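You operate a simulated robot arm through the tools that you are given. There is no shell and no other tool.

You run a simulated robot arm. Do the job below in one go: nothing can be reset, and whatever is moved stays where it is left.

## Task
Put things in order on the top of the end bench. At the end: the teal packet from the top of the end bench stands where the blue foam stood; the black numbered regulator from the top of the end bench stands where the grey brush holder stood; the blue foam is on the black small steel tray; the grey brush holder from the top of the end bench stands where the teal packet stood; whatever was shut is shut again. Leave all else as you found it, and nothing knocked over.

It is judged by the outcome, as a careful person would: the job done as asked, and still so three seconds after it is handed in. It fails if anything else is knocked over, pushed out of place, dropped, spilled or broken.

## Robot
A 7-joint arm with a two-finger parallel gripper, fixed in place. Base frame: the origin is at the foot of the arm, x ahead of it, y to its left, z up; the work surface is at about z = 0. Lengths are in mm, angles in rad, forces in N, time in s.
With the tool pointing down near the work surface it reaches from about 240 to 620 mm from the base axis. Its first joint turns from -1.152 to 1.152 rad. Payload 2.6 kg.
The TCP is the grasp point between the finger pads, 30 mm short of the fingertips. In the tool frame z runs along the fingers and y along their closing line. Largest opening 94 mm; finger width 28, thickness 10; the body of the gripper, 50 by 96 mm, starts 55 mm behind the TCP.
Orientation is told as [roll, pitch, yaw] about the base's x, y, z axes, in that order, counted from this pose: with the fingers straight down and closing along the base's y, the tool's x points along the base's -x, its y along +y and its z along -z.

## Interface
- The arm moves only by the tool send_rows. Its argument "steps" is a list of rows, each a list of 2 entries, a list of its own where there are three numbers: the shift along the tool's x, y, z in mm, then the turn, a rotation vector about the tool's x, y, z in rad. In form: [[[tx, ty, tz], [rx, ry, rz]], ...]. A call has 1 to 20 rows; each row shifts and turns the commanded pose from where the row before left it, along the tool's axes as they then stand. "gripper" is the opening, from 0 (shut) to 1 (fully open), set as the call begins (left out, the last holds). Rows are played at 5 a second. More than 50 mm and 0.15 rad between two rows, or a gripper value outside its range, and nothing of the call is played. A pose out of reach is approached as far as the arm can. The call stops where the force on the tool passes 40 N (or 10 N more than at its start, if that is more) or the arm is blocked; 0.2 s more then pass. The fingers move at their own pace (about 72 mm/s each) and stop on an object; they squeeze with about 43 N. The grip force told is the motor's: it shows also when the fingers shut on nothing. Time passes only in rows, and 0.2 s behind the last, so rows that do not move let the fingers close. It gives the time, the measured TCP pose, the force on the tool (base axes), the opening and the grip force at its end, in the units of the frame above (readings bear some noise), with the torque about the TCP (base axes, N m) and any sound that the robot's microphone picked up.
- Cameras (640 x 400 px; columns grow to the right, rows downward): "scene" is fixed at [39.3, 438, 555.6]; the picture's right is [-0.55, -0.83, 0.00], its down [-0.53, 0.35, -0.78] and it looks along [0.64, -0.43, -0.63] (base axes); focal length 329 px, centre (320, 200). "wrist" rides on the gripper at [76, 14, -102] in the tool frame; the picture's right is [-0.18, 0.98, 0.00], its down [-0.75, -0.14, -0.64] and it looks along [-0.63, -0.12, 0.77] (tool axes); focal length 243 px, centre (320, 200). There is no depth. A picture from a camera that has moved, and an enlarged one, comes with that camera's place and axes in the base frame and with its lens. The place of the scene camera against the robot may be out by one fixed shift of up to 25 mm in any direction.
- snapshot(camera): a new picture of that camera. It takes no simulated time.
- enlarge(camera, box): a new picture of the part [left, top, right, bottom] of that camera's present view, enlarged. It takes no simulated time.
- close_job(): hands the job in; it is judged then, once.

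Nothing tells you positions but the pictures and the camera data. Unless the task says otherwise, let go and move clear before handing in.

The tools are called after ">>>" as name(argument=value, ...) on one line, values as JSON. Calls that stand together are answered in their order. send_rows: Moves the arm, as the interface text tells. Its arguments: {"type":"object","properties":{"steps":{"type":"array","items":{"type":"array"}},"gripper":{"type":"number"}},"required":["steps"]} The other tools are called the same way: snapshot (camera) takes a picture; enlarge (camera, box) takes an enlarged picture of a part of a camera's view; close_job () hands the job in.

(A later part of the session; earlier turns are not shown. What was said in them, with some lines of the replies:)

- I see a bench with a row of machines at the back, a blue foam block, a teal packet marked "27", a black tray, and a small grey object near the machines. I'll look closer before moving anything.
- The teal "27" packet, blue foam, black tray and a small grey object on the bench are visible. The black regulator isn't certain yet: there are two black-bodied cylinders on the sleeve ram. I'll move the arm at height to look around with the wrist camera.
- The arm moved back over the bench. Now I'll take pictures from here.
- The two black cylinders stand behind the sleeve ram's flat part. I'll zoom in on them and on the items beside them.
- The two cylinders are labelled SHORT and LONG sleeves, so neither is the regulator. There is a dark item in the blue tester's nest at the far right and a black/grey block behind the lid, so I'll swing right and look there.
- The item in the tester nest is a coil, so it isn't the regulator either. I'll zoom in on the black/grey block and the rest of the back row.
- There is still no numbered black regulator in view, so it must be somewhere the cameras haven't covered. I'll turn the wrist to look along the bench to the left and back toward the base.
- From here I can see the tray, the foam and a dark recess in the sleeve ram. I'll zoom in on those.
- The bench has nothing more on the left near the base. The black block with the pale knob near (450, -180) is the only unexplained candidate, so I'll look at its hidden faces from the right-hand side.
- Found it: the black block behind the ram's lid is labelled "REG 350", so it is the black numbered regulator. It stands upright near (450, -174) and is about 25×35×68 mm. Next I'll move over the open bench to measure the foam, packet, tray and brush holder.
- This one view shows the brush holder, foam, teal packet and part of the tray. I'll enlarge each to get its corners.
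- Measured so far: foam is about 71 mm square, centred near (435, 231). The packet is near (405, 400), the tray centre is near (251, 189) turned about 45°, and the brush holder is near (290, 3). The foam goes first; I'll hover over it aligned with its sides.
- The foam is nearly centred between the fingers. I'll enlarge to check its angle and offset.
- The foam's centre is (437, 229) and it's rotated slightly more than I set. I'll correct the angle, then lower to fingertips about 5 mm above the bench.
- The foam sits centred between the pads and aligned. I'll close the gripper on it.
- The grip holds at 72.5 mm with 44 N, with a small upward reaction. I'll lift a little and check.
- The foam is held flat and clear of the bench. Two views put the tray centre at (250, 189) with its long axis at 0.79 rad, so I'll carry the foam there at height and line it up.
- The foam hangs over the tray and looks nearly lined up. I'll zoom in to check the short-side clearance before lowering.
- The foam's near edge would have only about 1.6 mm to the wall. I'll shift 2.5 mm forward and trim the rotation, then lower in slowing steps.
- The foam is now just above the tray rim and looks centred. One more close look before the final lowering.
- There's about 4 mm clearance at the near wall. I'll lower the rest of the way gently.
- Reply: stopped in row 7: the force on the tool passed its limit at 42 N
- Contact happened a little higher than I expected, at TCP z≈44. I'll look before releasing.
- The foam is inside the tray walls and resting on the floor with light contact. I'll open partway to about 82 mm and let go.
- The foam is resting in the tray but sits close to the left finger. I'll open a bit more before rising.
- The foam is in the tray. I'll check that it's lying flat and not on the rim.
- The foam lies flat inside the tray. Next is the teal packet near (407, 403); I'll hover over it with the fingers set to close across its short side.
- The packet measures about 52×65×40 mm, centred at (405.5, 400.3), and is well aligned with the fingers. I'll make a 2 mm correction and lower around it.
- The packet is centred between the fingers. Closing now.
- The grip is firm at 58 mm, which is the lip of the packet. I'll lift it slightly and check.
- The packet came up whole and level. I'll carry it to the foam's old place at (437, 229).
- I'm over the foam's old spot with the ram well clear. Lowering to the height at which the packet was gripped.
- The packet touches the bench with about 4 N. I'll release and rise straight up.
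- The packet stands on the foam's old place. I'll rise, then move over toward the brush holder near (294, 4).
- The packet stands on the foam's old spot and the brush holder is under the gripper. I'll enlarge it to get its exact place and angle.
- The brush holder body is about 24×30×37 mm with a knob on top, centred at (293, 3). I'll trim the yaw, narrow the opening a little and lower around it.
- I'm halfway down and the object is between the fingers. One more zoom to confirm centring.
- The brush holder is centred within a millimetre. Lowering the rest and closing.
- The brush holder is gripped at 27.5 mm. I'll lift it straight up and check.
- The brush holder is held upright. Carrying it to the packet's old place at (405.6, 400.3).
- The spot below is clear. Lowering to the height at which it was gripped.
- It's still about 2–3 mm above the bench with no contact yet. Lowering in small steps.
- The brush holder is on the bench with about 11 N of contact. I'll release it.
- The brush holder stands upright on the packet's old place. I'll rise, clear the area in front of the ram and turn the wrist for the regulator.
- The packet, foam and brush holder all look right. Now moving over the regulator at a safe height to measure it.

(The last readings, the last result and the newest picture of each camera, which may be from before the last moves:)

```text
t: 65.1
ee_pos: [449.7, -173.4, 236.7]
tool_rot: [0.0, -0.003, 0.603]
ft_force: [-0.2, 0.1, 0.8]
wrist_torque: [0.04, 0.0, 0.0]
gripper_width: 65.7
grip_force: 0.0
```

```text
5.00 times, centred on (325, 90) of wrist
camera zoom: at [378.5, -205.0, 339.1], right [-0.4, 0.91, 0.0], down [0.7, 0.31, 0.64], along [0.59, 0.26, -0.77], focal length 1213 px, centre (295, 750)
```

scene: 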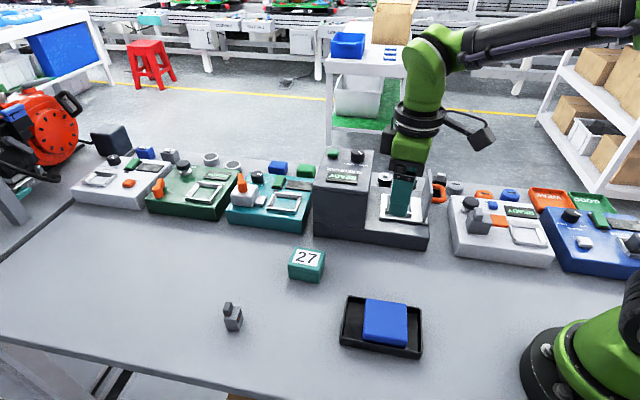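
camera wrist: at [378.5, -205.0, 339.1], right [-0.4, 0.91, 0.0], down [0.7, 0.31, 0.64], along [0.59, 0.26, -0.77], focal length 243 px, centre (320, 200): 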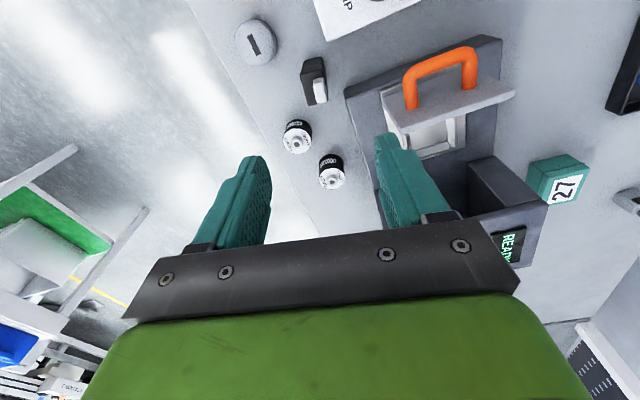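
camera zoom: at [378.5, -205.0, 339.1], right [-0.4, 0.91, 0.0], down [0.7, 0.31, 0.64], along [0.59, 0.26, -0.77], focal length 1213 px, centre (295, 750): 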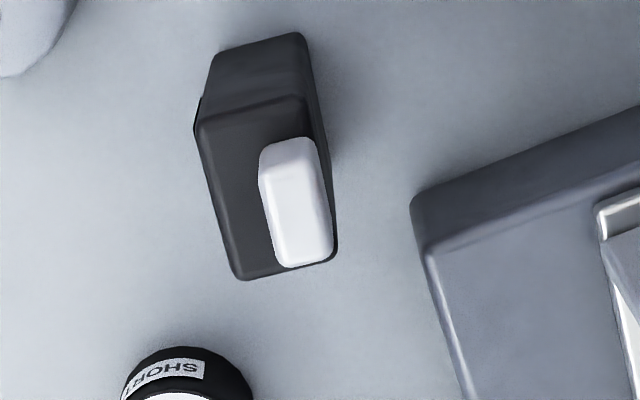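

The regulator's centre works out at (449, -180), with its angle about 0.03 rad off my yaw. There is room for the fingers on both sides if I narrow the opening to about 56 mm. I'll correct and come down partway to check.

>>> send_rows(steps=[[[3.77, -4.89, 0], [0, 0, 0]], [[0, 0, 0], [0, 0, -0.03]], [[0, 0, 35], [0, 0, 0]], [[0, 0, 35], [0, 0, 0]], [[0, 0, 25], [0, 0, 0]], [[0, 0, 0], [0, 0, 0]]], gripper=0.6)

>>> snapshot(camera="wrist")

>>> enlarge(camera="wrist", box=[240, 50, 400, 210])

>>> enlarge(camera="scene", box=[370, 130, 530, 260])

```text
t: 66.5
ee_pos: [449.7, -180.6, 141.0]
tool_rot: [0.0, -0.003, 0.633]
ft_force: [-0.2, 0.4, -0.7]
wrist_torque: [0.02, -0.01, 0.02]
gripper_width: 56.4
grip_force: 0.1
```

```text
taken
camera wrist: at [378.9, -214.2, 243.9], right [-0.43, 0.9, 0.0], down [0.69, 0.33, 0.64], along [0.58, 0.28, -0.76], focal length 243 px, centre (320, 200)
```

wrist: 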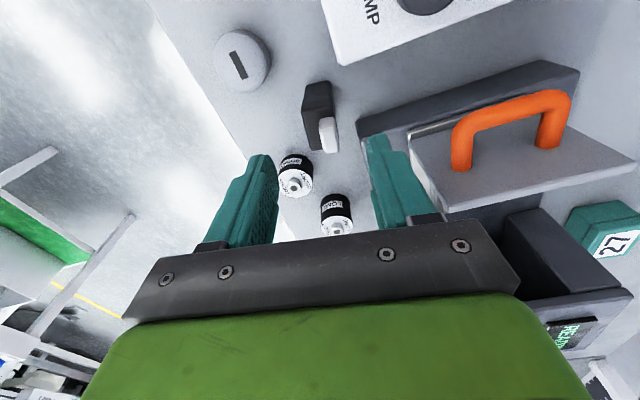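

```text
2.50 times, centred on (320, 130) of wrist
camera zoom: at [378.9, -214.2, 243.9], right [-0.43, 0.9, 0.0], down [0.69, 0.33, 0.64], along [0.58, 0.28, -0.76], focal length 606 px, centre (320, 375)
```

zoom: 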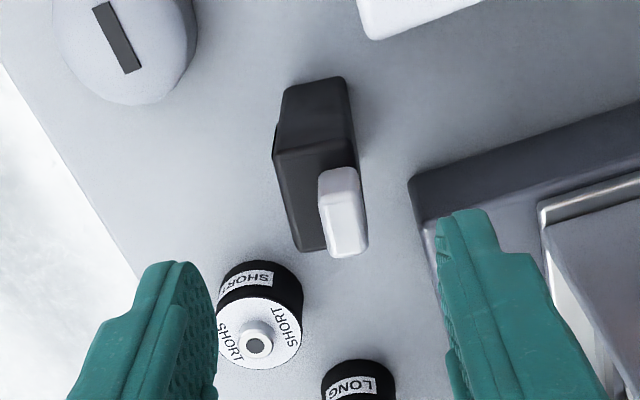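

```text
3.08 times, centred on (450, 195) of scene
camera zoom: at [39.3, 438.0, 555.6], right [-0.55, -0.83, 0.0], down [-0.53, 0.35, -0.78], along [0.64, -0.43, -0.63], focal length 1012 px, centre (-80, 215)
```

zoom: 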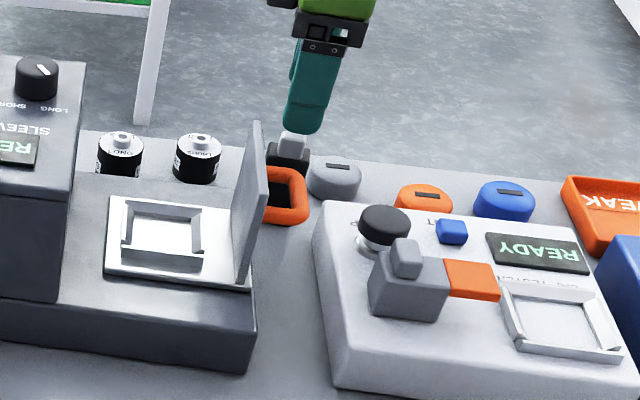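

Alignment is good to about 1.5 mm, and the ram slab and cap tester stay clear of both fingers. I'll trim and lower to the grip height of TCP z≈53.

>>> send_rows(steps=[[[-1.36, 1.27, 0], [0, 0, -0.015]], [[0, 0, 25], [0, 0, 0]], [[0, 0, 18], [0, 0, 0]], [[0, 0, 12], [0, 0, 0]], [[0, 0, 0], [0, 0, 0]]])

>>> snapshot(camera="wrist")

>>> enlarge(camera="wrist", box=[240, 80, 400, 240])

>>> enlarge(camera="scene", box=[370, 130, 530, 260])

```text
t: 67.7
ee_pos: [448.8, -179.4, 86.8]
tool_rot: [0.001, -0.003, 0.645]
ft_force: [-0.6, -0.2, -0.3]
wrist_torque: [-0.01, 0.03, 0.02]
gripper_width: 56.3
grip_force: 0.0
```

```text
taken
camera wrist: at [378.9, -213.3, 189.2], right [-0.44, 0.9, 0.0], down [0.69, 0.34, 0.64], along [0.58, 0.29, -0.76], focal length 243 px, centre (320, 200)
```

wrist: 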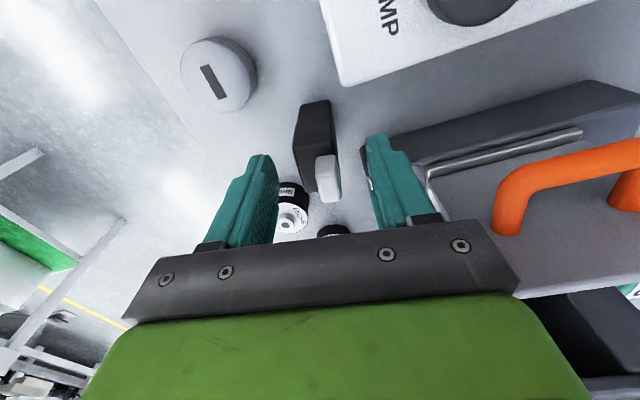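

```text
2.50 times, centred on (320, 160) of wrist
camera zoom: at [378.9, -213.3, 189.2], right [-0.44, 0.9, 0.0], down [0.69, 0.34, 0.64], along [0.58, 0.29, -0.76], focal length 606 px, centre (320, 300)
```

zoom: 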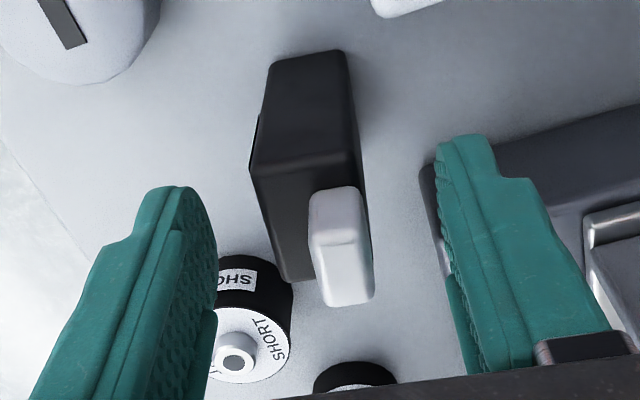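

```text
3.08 times, centred on (450, 195) of scene
camera zoom: at [39.3, 438.0, 555.6], right [-0.55, -0.83, 0.0], down [-0.53, 0.35, -0.78], along [0.64, -0.43, -0.63], focal length 1012 px, centre (-80, 215)
```

zoom: 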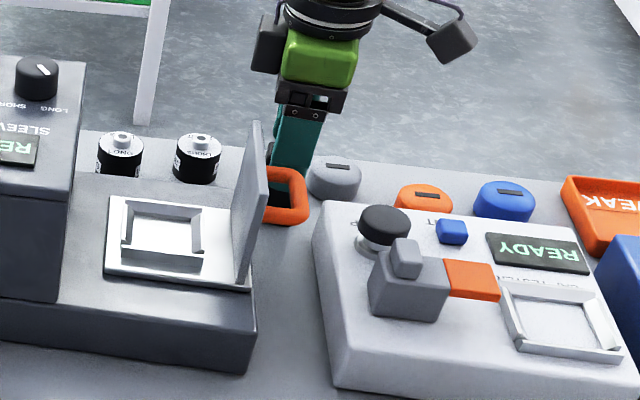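

Fingertips are around the knob and the regulator is centred. Going down the last 34 mm.

>>> send_rows(steps=[[[0, 0, 14], [0, 0, 0]], [[0, 0, 10], [0, 0, 0]], [[0, 0, 6], [0, 0, 0]], [[0, 0, 4], [0, 0, 0]], [[0, 0, 0], [0, 0, 0]]])

>>> snapshot(camera="wrist")

>>> enlarge(camera="scene", box=[370, 130, 530, 260])

```text
t: 68.9
ee_pos: [449.6, -178.7, 52.5]
tool_rot: [0.0, -0.002, 0.645]
ft_force: [-0.2, -0.4, 0.5]
wrist_torque: [-0.01, -0.02, 0.03]
gripper_width: 56.7
grip_force: 0.1
```

```text
taken
camera wrist: at [379.1, -213.2, 155.4], right [-0.44, 0.9, 0.0], down [0.69, 0.34, 0.64], along [0.58, 0.29, -0.77], focal length 243 px, centre (320, 200)
```

wrist: 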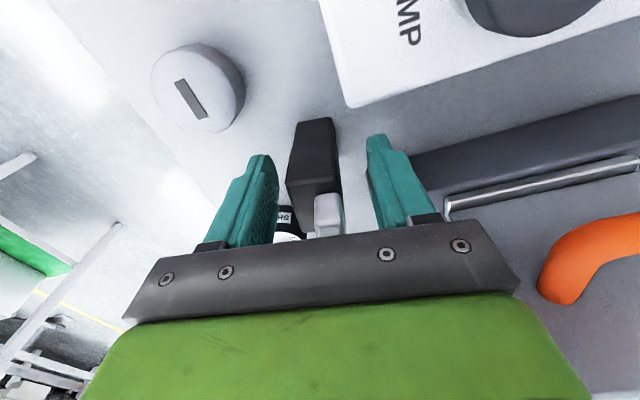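

```text
3.08 times, centred on (450, 195) of scene
camera zoom: at [39.3, 438.0, 555.6], right [-0.55, -0.83, 0.0], down [-0.53, 0.35, -0.78], along [0.64, -0.43, -0.63], focal length 1012 px, centre (-80, 215)
```

zoom: 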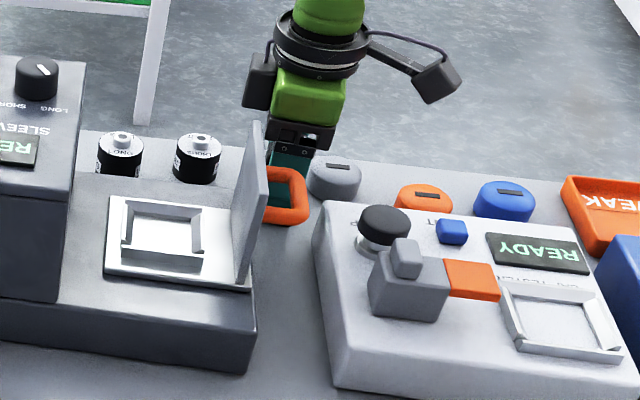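

The regulator sits between the pads with nothing touched. Closing.

>>> send_rows(steps=[[[0, 0, 0], [0, 0, 0]], [[0, 0, 0], [0, 0, 0]], [[0, 0, 0], [0, 0, 0]], [[0, 0, 0], [0, 0, 0]], [[0, 0, 0], [0, 0, 0]]], gripper=0)

>>> send_rows(steps=[[[0, 0, -4], [0, 0, 0]], [[0, 0, -8], [0, 0, 0]], [[0, 0, -14], [0, 0, 0]], [[0, 0, 0], [0, 0, 0]]])

>>> snapshot(camera="wrist")

>>> enlarge(camera="scene", box=[370, 130, 530, 260])

```text
t: 70.1
ee_pos: [449.0, -179.1, 52.6]
tool_rot: [0.0, -0.002, 0.645]
ft_force: [-0.1, -0.6, 0.8]
wrist_torque: [-0.06, -0.01, -0.01]
gripper_width: 28.0
grip_force: 43.0
```

```text
t: 71.1
ee_pos: [448.9, -179.5, 79.2]
tool_rot: [0.0, -0.003, 0.645]
ft_force: [-0.1, -0.4, -0.1]
wrist_torque: [-0.01, -0.01, -0.02]
gripper_width: 28.3
grip_force: 43.0
```

```text
taken
camera wrist: at [379.6, -213.4, 181.3], right [-0.44, 0.9, 0.0], down [0.69, 0.34, 0.64], along [0.58, 0.29, -0.76], focal length 243 px, centre (320, 200)
```

wrist: 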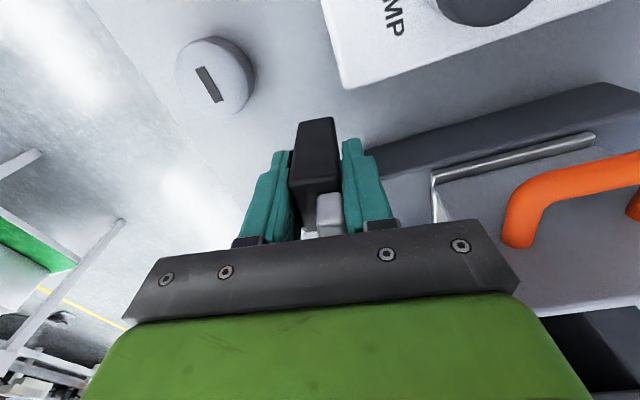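

```text
3.08 times, centred on (450, 195) of scene
camera zoom: at [39.3, 438.0, 555.6], right [-0.55, -0.83, 0.0], down [-0.53, 0.35, -0.78], along [0.64, -0.43, -0.63], focal length 1012 px, centre (-80, 215)
```

zoom: 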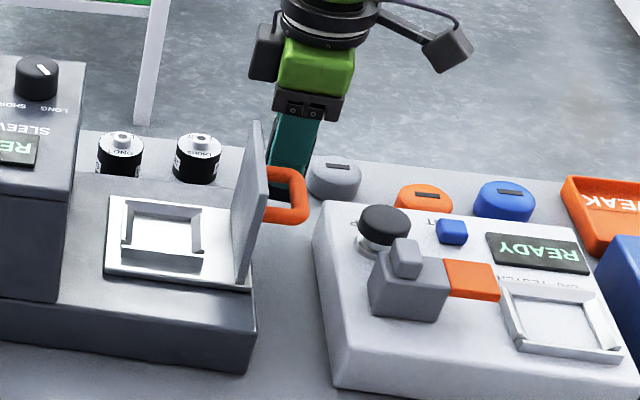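

The regulator is held upright and clear. I'll raise it above the lid, then travel over and turn it to the brush holder's old alignment, where the clearances are proven.

>>> send_rows(steps=[[[0, 0, -30], [0, 0, 0]], [[0, 0, -40], [0, 0, 0]], [[0, 0, -45], [0, 0, 0]], [[0, 0, -45], [0, 0, 0]], [[2.55, 39.97, 0], [0, 0, 0]], [[2.55, 39.97, 0], [0, 0, 0]], [[2.55, 39.97, 0], [0, 0, 0]], [[2.55, 39.97, 0], [0, 0, 0]], [[2.55, 39.97, 0], [0, 0, 0]], [[2.55, 39.97, 0], [0, 0, 0]], [[0, 0, 0], [0, 0, 0]]])

>>> send_rows(steps=[[[0, 0, 0], [0, 0, 0.1365]], [[0, 0, 0], [0, 0, 0.1365]], [[0, 0, 0], [0, 0, 0.1365]], [[0, 0, 0], [0, 0, 0.1365]], [[0, 0, 0], [0, 0, 0.1365]], [[0, 0, 0], [0, 0, 0.1365]], [[0, 0, 0], [0, 0, 0.1365]], [[0, 0, 0], [0, 0, 0.1365]], [[0, 0, 0], [0, 0, 0.1365]], [[0, 0, 0], [0, 0, 0.1365]], [[0, 0, 0], [0, 0, 0]]])

>>> snapshot(camera="wrist")

>>> snapshot(camera="scene")

```text
t: 73.5
ee_pos: [291.9, 5.0, 237.8]
tool_rot: [0.0, -0.004, 0.647]
ft_force: [0.8, 1.2, -1.1]
wrist_torque: [0.0, 0.0, 0.0]
gripper_width: 27.9
grip_force: 43.1
```

```text
t: 75.9
ee_pos: [291.9, 3.1, 239.5]
tool_rot: [0.003, 0.0, -0.722]
ft_force: [0.0, 0.1, -1.2]
wrist_torque: [0.01, 0.0, 0.0]
gripper_width: 27.6
grip_force: 43.6
```

```text
taken
camera wrist: at [243.7, 64.5, 341.5], right [0.79, 0.62, 0.0], down [0.47, -0.6, 0.64], along [0.4, -0.5, -0.77], focal length 243 px, centre (320, 200)
```

wrist: 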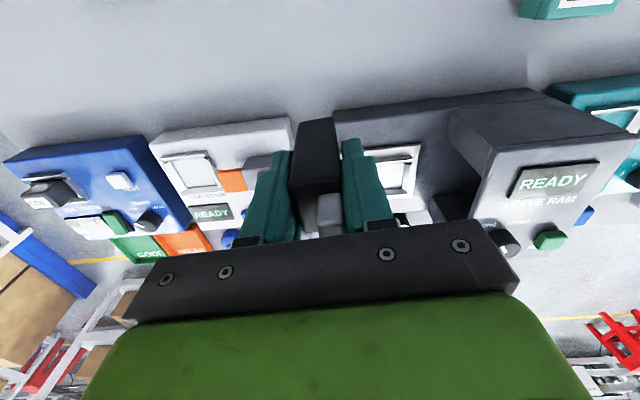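

```text
taken
```

scene: 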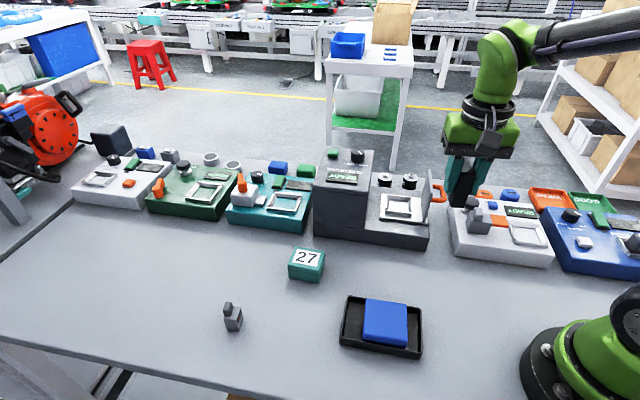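

The regulator is above the brush holder's old spot and aligned. I'll lower it in slowing steps.

>>> send_rows(steps=[[[0, 0, 40], [0, 0, 0]], [[0, 0, 40], [0, 0, 0]], [[0, 0, 35], [0, 0, 0]], [[0, 0, 25], [0, 0, 0]], [[0, 0, 15], [0, 0, 0]], [[0, 0, 12], [0, 0, 0]], [[0, 0, 0], [0, 0, 0]]])

>>> snapshot(camera="wrist")

>>> enlarge(camera="scene", box=[370, 160, 530, 290])

```text
t: 77.5
ee_pos: [293.1, 3.9, 69.7]
tool_rot: [0.001, -0.002, -0.718]
ft_force: [-0.2, 0.1, -0.8]
wrist_torque: [-0.01, 0.01, -0.02]
gripper_width: 27.8
grip_force: 42.9
```

```text
taken
camera wrist: at [244.0, 64.4, 173.8], right [0.79, 0.62, 0.0], down [0.47, -0.6, 0.64], along [0.4, -0.5, -0.77], focal length 243 px, centre (320, 200)
```

wrist: 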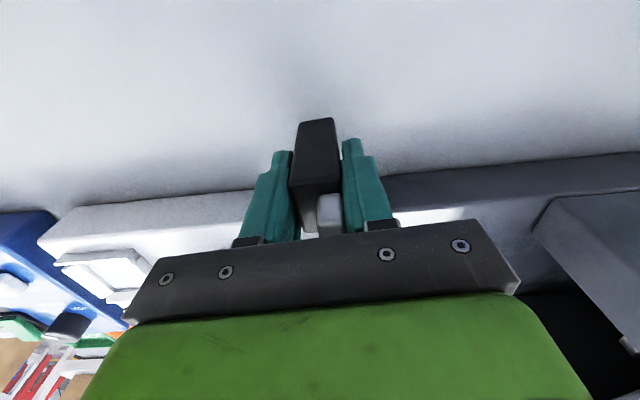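

```text
3.08 times, centred on (450, 225) of scene
camera zoom: at [39.3, 438.0, 555.6], right [-0.55, -0.83, 0.0], down [-0.53, 0.35, -0.78], along [0.64, -0.43, -0.63], focal length 1012 px, centre (-80, 123)
```

zoom: 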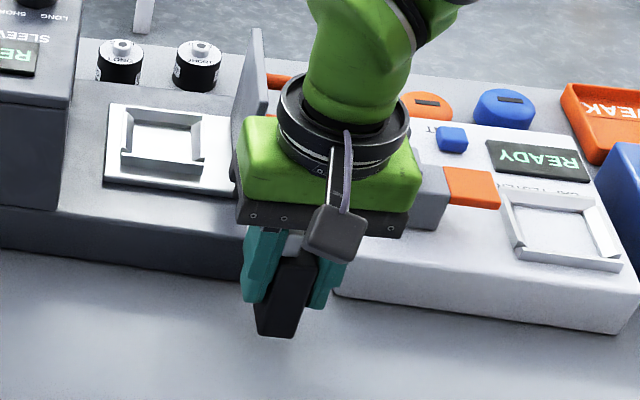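

About 17 mm remains to the bench. Lowering gently to contact.

>>> send_rows(steps=[[[0, 0, 7], [0, 0, 0]], [[0, 0, 5], [0, 0, 0]], [[0, 0, 2], [0, 0, 0]], [[0, 0, 1], [0, 0, 0]], [[0, 0, 0.7], [0, 0, 0]], [[0, 0, 0], [0, 0, 0]]])

```text
t: 78.9
ee_pos: [292.1, 3.6, 55.1]
tool_rot: [0.001, 0.0, -0.72]
ft_force: [0.6, 0.5, -0.3]
wrist_torque: [-0.03, -0.01, 0.03]
gripper_width: 27.6
grip_force: 42.6
```

There is no contact yet at z≈55. I'll continue in millimetre steps.

>>> send_rows(steps=[[[0, 0, 0.8], [0, 0, 0]], [[0, 0, 0.7], [0, 0, 0]], [[0, 0, 0.6], [0, 0, 0]], [[0, 0, 0], [0, 0, 0]]])

```text
t: 79.9
ee_pos: [291.8, 3.6, 52.9]
tool_rot: [0.003, 0.0, -0.719]
ft_force: [-0.4, -0.2, -2.3]
wrist_torque: [-0.02, 0.02, 0.01]
gripper_width: 28.0
grip_force: 43.2
```

>>> send_rows(steps=[[[0, 0, 0.5], [0, 0, 0]], [[0, 0, 0.4], [0, 0, 0]], [[0, 0, 0], [0, 0, 0]]])

>>> enlarge(camera="scene", box=[390, 200, 490, 290])

```text
t: 80.7
ee_pos: [292.9, 4.2, 52.5]
tool_rot: [0.001, 0.0, -0.719]
ft_force: [0.9, 0.5, -0.7]
wrist_torque: [-0.01, 0.0, 0.01]
gripper_width: 28.0
grip_force: 43.4
```

```text
4.44 times, centred on (440, 245) of scene
camera zoom: at [39.3, 438.0, 555.6], right [-0.55, -0.83, 0.0], down [-0.53, 0.35, -0.78], along [0.64, -0.43, -0.63], focal length 1461 px, centre (-213, 0)
```

zoom: 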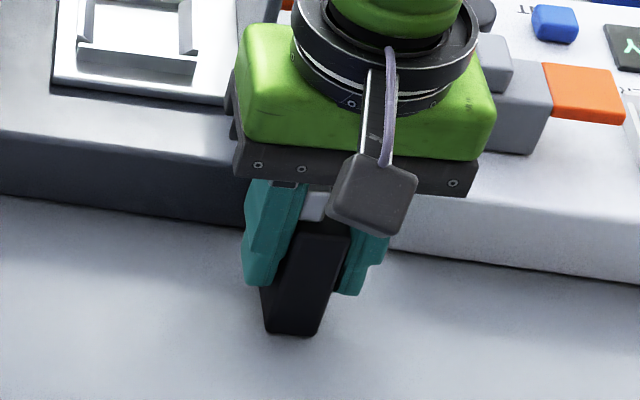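

I'm at the grip height but still see no reaction. Another millimetre in half steps.

>>> send_rows(steps=[[[0, 0, 0.5], [0, 0, 0]], [[0, 0, 0.5], [0, 0, 0]], [[0, 0, 0], [0, 0, 0]]])

```text
t: 81.5
ee_pos: [292.9, 3.9, 52.6]
tool_rot: [0.004, -0.002, -0.719]
ft_force: [-4.5, -0.2, 19.7]
wrist_torque: [-0.24, 0.38, -0.03]
gripper_width: 28.0
grip_force: 42.9
```

Contact is confirmed at about 20 N. I'll ease off half a millimetre and release.

>>> send_rows(steps=[[[0, 0, -0.5], [0, 0, 0]], [[0, 0, 0], [0, 0, 0]]])

>>> send_rows(steps=[[[0, 0, 0], [0, 0, 0]], [[0, 0, 0], [0, 0, 0]], [[0, 0, 0], [0, 0, 0]]], gripper=0.6)

>>> snapshot(camera="wrist")

>>> enlarge(camera="scene", box=[390, 200, 490, 290])

```text
t: 82.1
ee_pos: [292.1, 4.1, 52.4]
tool_rot: [0.005, -0.003, -0.717]
ft_force: [-3.8, 0.5, 13.3]
wrist_torque: [-0.12, 0.11, 0.0]
gripper_width: 27.7
grip_force: 42.9
```

```text
t: 82.9
ee_pos: [292.4, 4.5, 52.2]
tool_rot: [0.002, 0.0, -0.721]
ft_force: [1.1, 0.1, 0.4]
wrist_torque: [0.04, -0.01, 0.0]
gripper_width: 56.2
grip_force: 0.2
```

```text
taken
camera wrist: at [244.2, 65.0, 155.5], right [0.79, 0.62, 0.0], down [0.47, -0.6, 0.64], along [0.4, -0.5, -0.77], focal length 243 px, centre (320, 200)
```

wrist: 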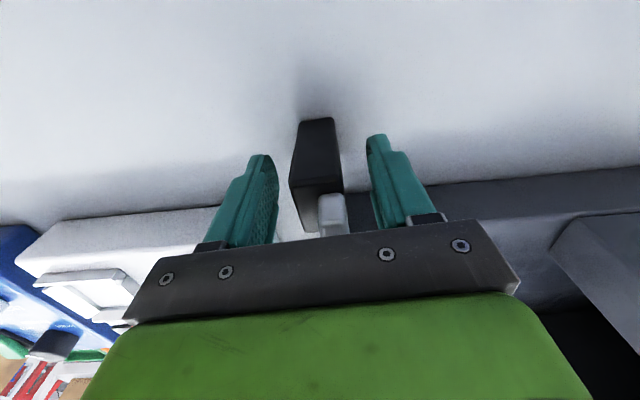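

```text
4.44 times, centred on (440, 245) of scene
camera zoom: at [39.3, 438.0, 555.6], right [-0.55, -0.83, 0.0], down [-0.53, 0.35, -0.78], along [0.64, -0.43, -0.63], focal length 1461 px, centre (-213, 0)
```

zoom: 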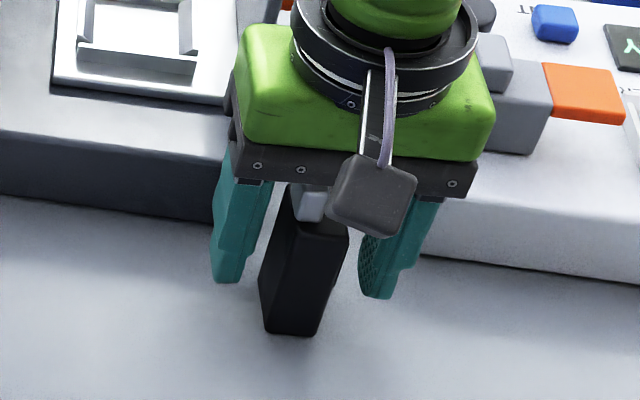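

The regulator stands free and upright. Rising straight up and moving clear to inspect everything.

>>> send_rows(steps=[[[0, 0, -5], [0, 0, 0]], [[0, 0, -12], [0, 0, 0]], [[0, 0, -25], [0, 0, 0]], [[0, 0, -40], [0, 0, 0]], [[0, 0, -45], [0, 0, 0]], [[0, 0, -45], [0, 0, 0]], [[0, 0, -40], [0, 0, 0]], [[0, 0, 0], [0, 0, 0]]])

>>> snapshot(camera="scene")

>>> snapshot(camera="wrist")

>>> enlarge(camera="scene", box=[180, 220, 460, 395])

>>> enlarge(camera="wrist", box=[288, 50, 352, 114])

```text
t: 84.7
ee_pos: [292.0, 3.0, 265.1]
tool_rot: [0.002, 0.0, -0.719]
ft_force: [-0.6, -1.2, -0.7]
wrist_torque: [0.03, -0.01, 0.0]
gripper_width: 56.3
grip_force: 0.0
```

```text
taken
```

scene: 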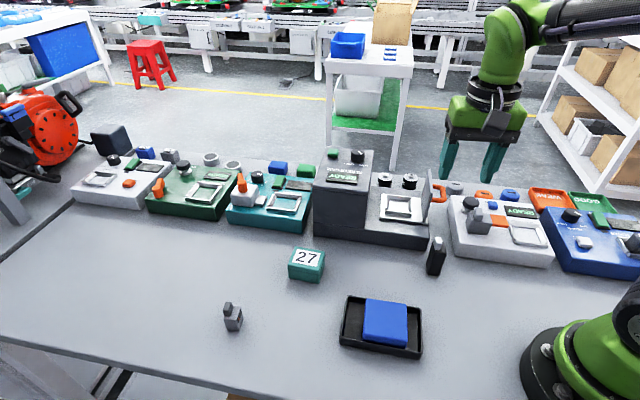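

```text
taken
camera wrist: at [243.9, 64.5, 367.6], right [0.79, 0.62, 0.0], down [0.47, -0.6, 0.64], along [0.4, -0.5, -0.77], focal length 243 px, centre (320, 200)
```

wrist: 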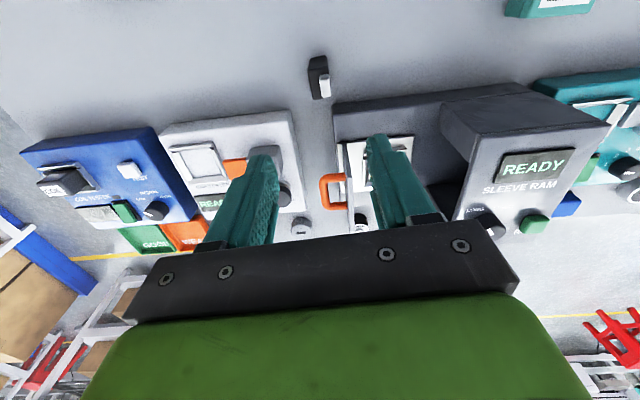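

```text
2.29 times, centred on (320, 308) of scene
camera zoom: at [39.3, 438.0, 555.6], right [-0.55, -0.83, 0.0], down [-0.53, 0.35, -0.78], along [0.64, -0.43, -0.63], focal length 752 px, centre (320, -46)
```

zoom: 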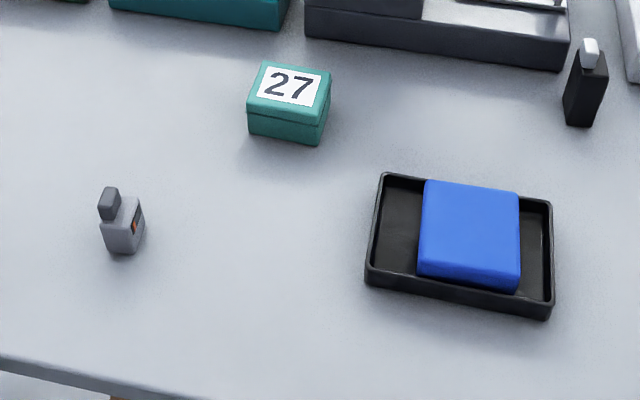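

```text
6.25 times, centred on (320, 82) of wrist
camera zoom: at [243.9, 64.5, 367.6], right [0.79, 0.62, 0.0], down [0.47, -0.6, 0.64], along [0.4, -0.5, -0.77], focal length 1516 px, centre (320, 938)
```

zoom: 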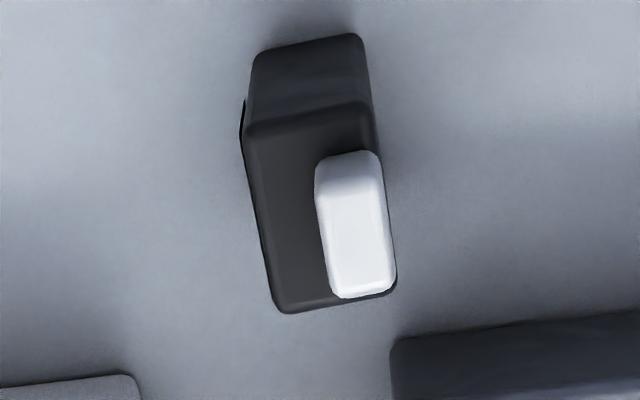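

All four items appear to be in their places. I'll do a last comparison of the lid, sleeves and cap area against the start.

>>> enlarge(camera="scene", box=[360, 160, 480, 235])

>>> enlarge(camera="scene", box=[300, 130, 640, 342])

```text
5.33 times, centred on (420, 198) of scene
camera zoom: at [39.3, 438.0, 555.6], right [-0.55, -0.83, 0.0], down [-0.53, 0.35, -0.78], along [0.64, -0.43, -0.63], focal length 1754 px, centre (-213, 213)
```

zoom: 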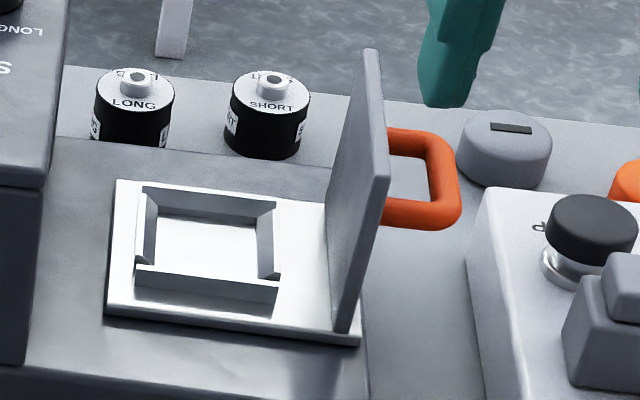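

```text
1.88 times, centred on (470, 236) of scene
camera zoom: at [39.3, 438.0, 555.6], right [-0.55, -0.83, 0.0], down [-0.53, 0.35, -0.78], along [0.64, -0.43, -0.63], focal length 619 px, centre (38, 132)
```

zoom: 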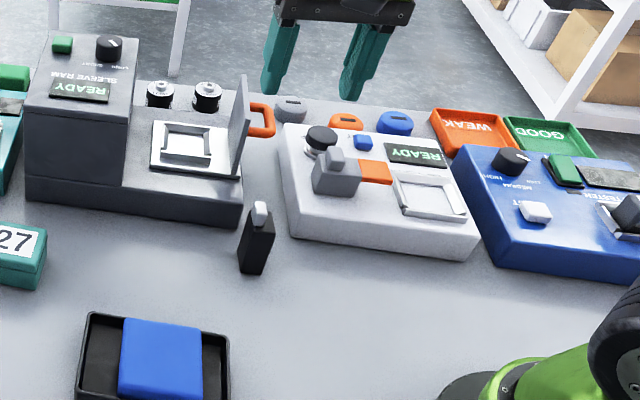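

Everything matches the task. The packet is on the foam's spot, the regulator is on the brush holder's spot, the brush holder is on the packet's spot and the foam is flat in the tray. The lid, sleeves and caps are as they were, nothing was opened or shut, and the arm is clear, so I'm handing in.

>>> close_job()

```text
The job is handed in.
```

The bench is in the order you asked for, and I've handed the job in. I checked the result in the final camera pictures; no verdict came back with the hand-in.

- **Teal packet:** it stands where the blue foam stood.
- **Black numbered regulator ("REG 350"):** it stands upright where the grey brush holder stood. It had been behind the sleeve ram's raised lid.
- **Blue foam:** it lies flat inside the black steel tray. I turned it slightly so it would fit between the walls, and it sits a little off-centre.
- **Grey brush holder:** it stands upright where the teal packet stood.

I didn't open or shut anything, and the sleeve ram's lid is still up, as it was at the start. The sleeves, caps, machines and tray look unmoved against the first pictures. The gripper is empty and clear of the bench.
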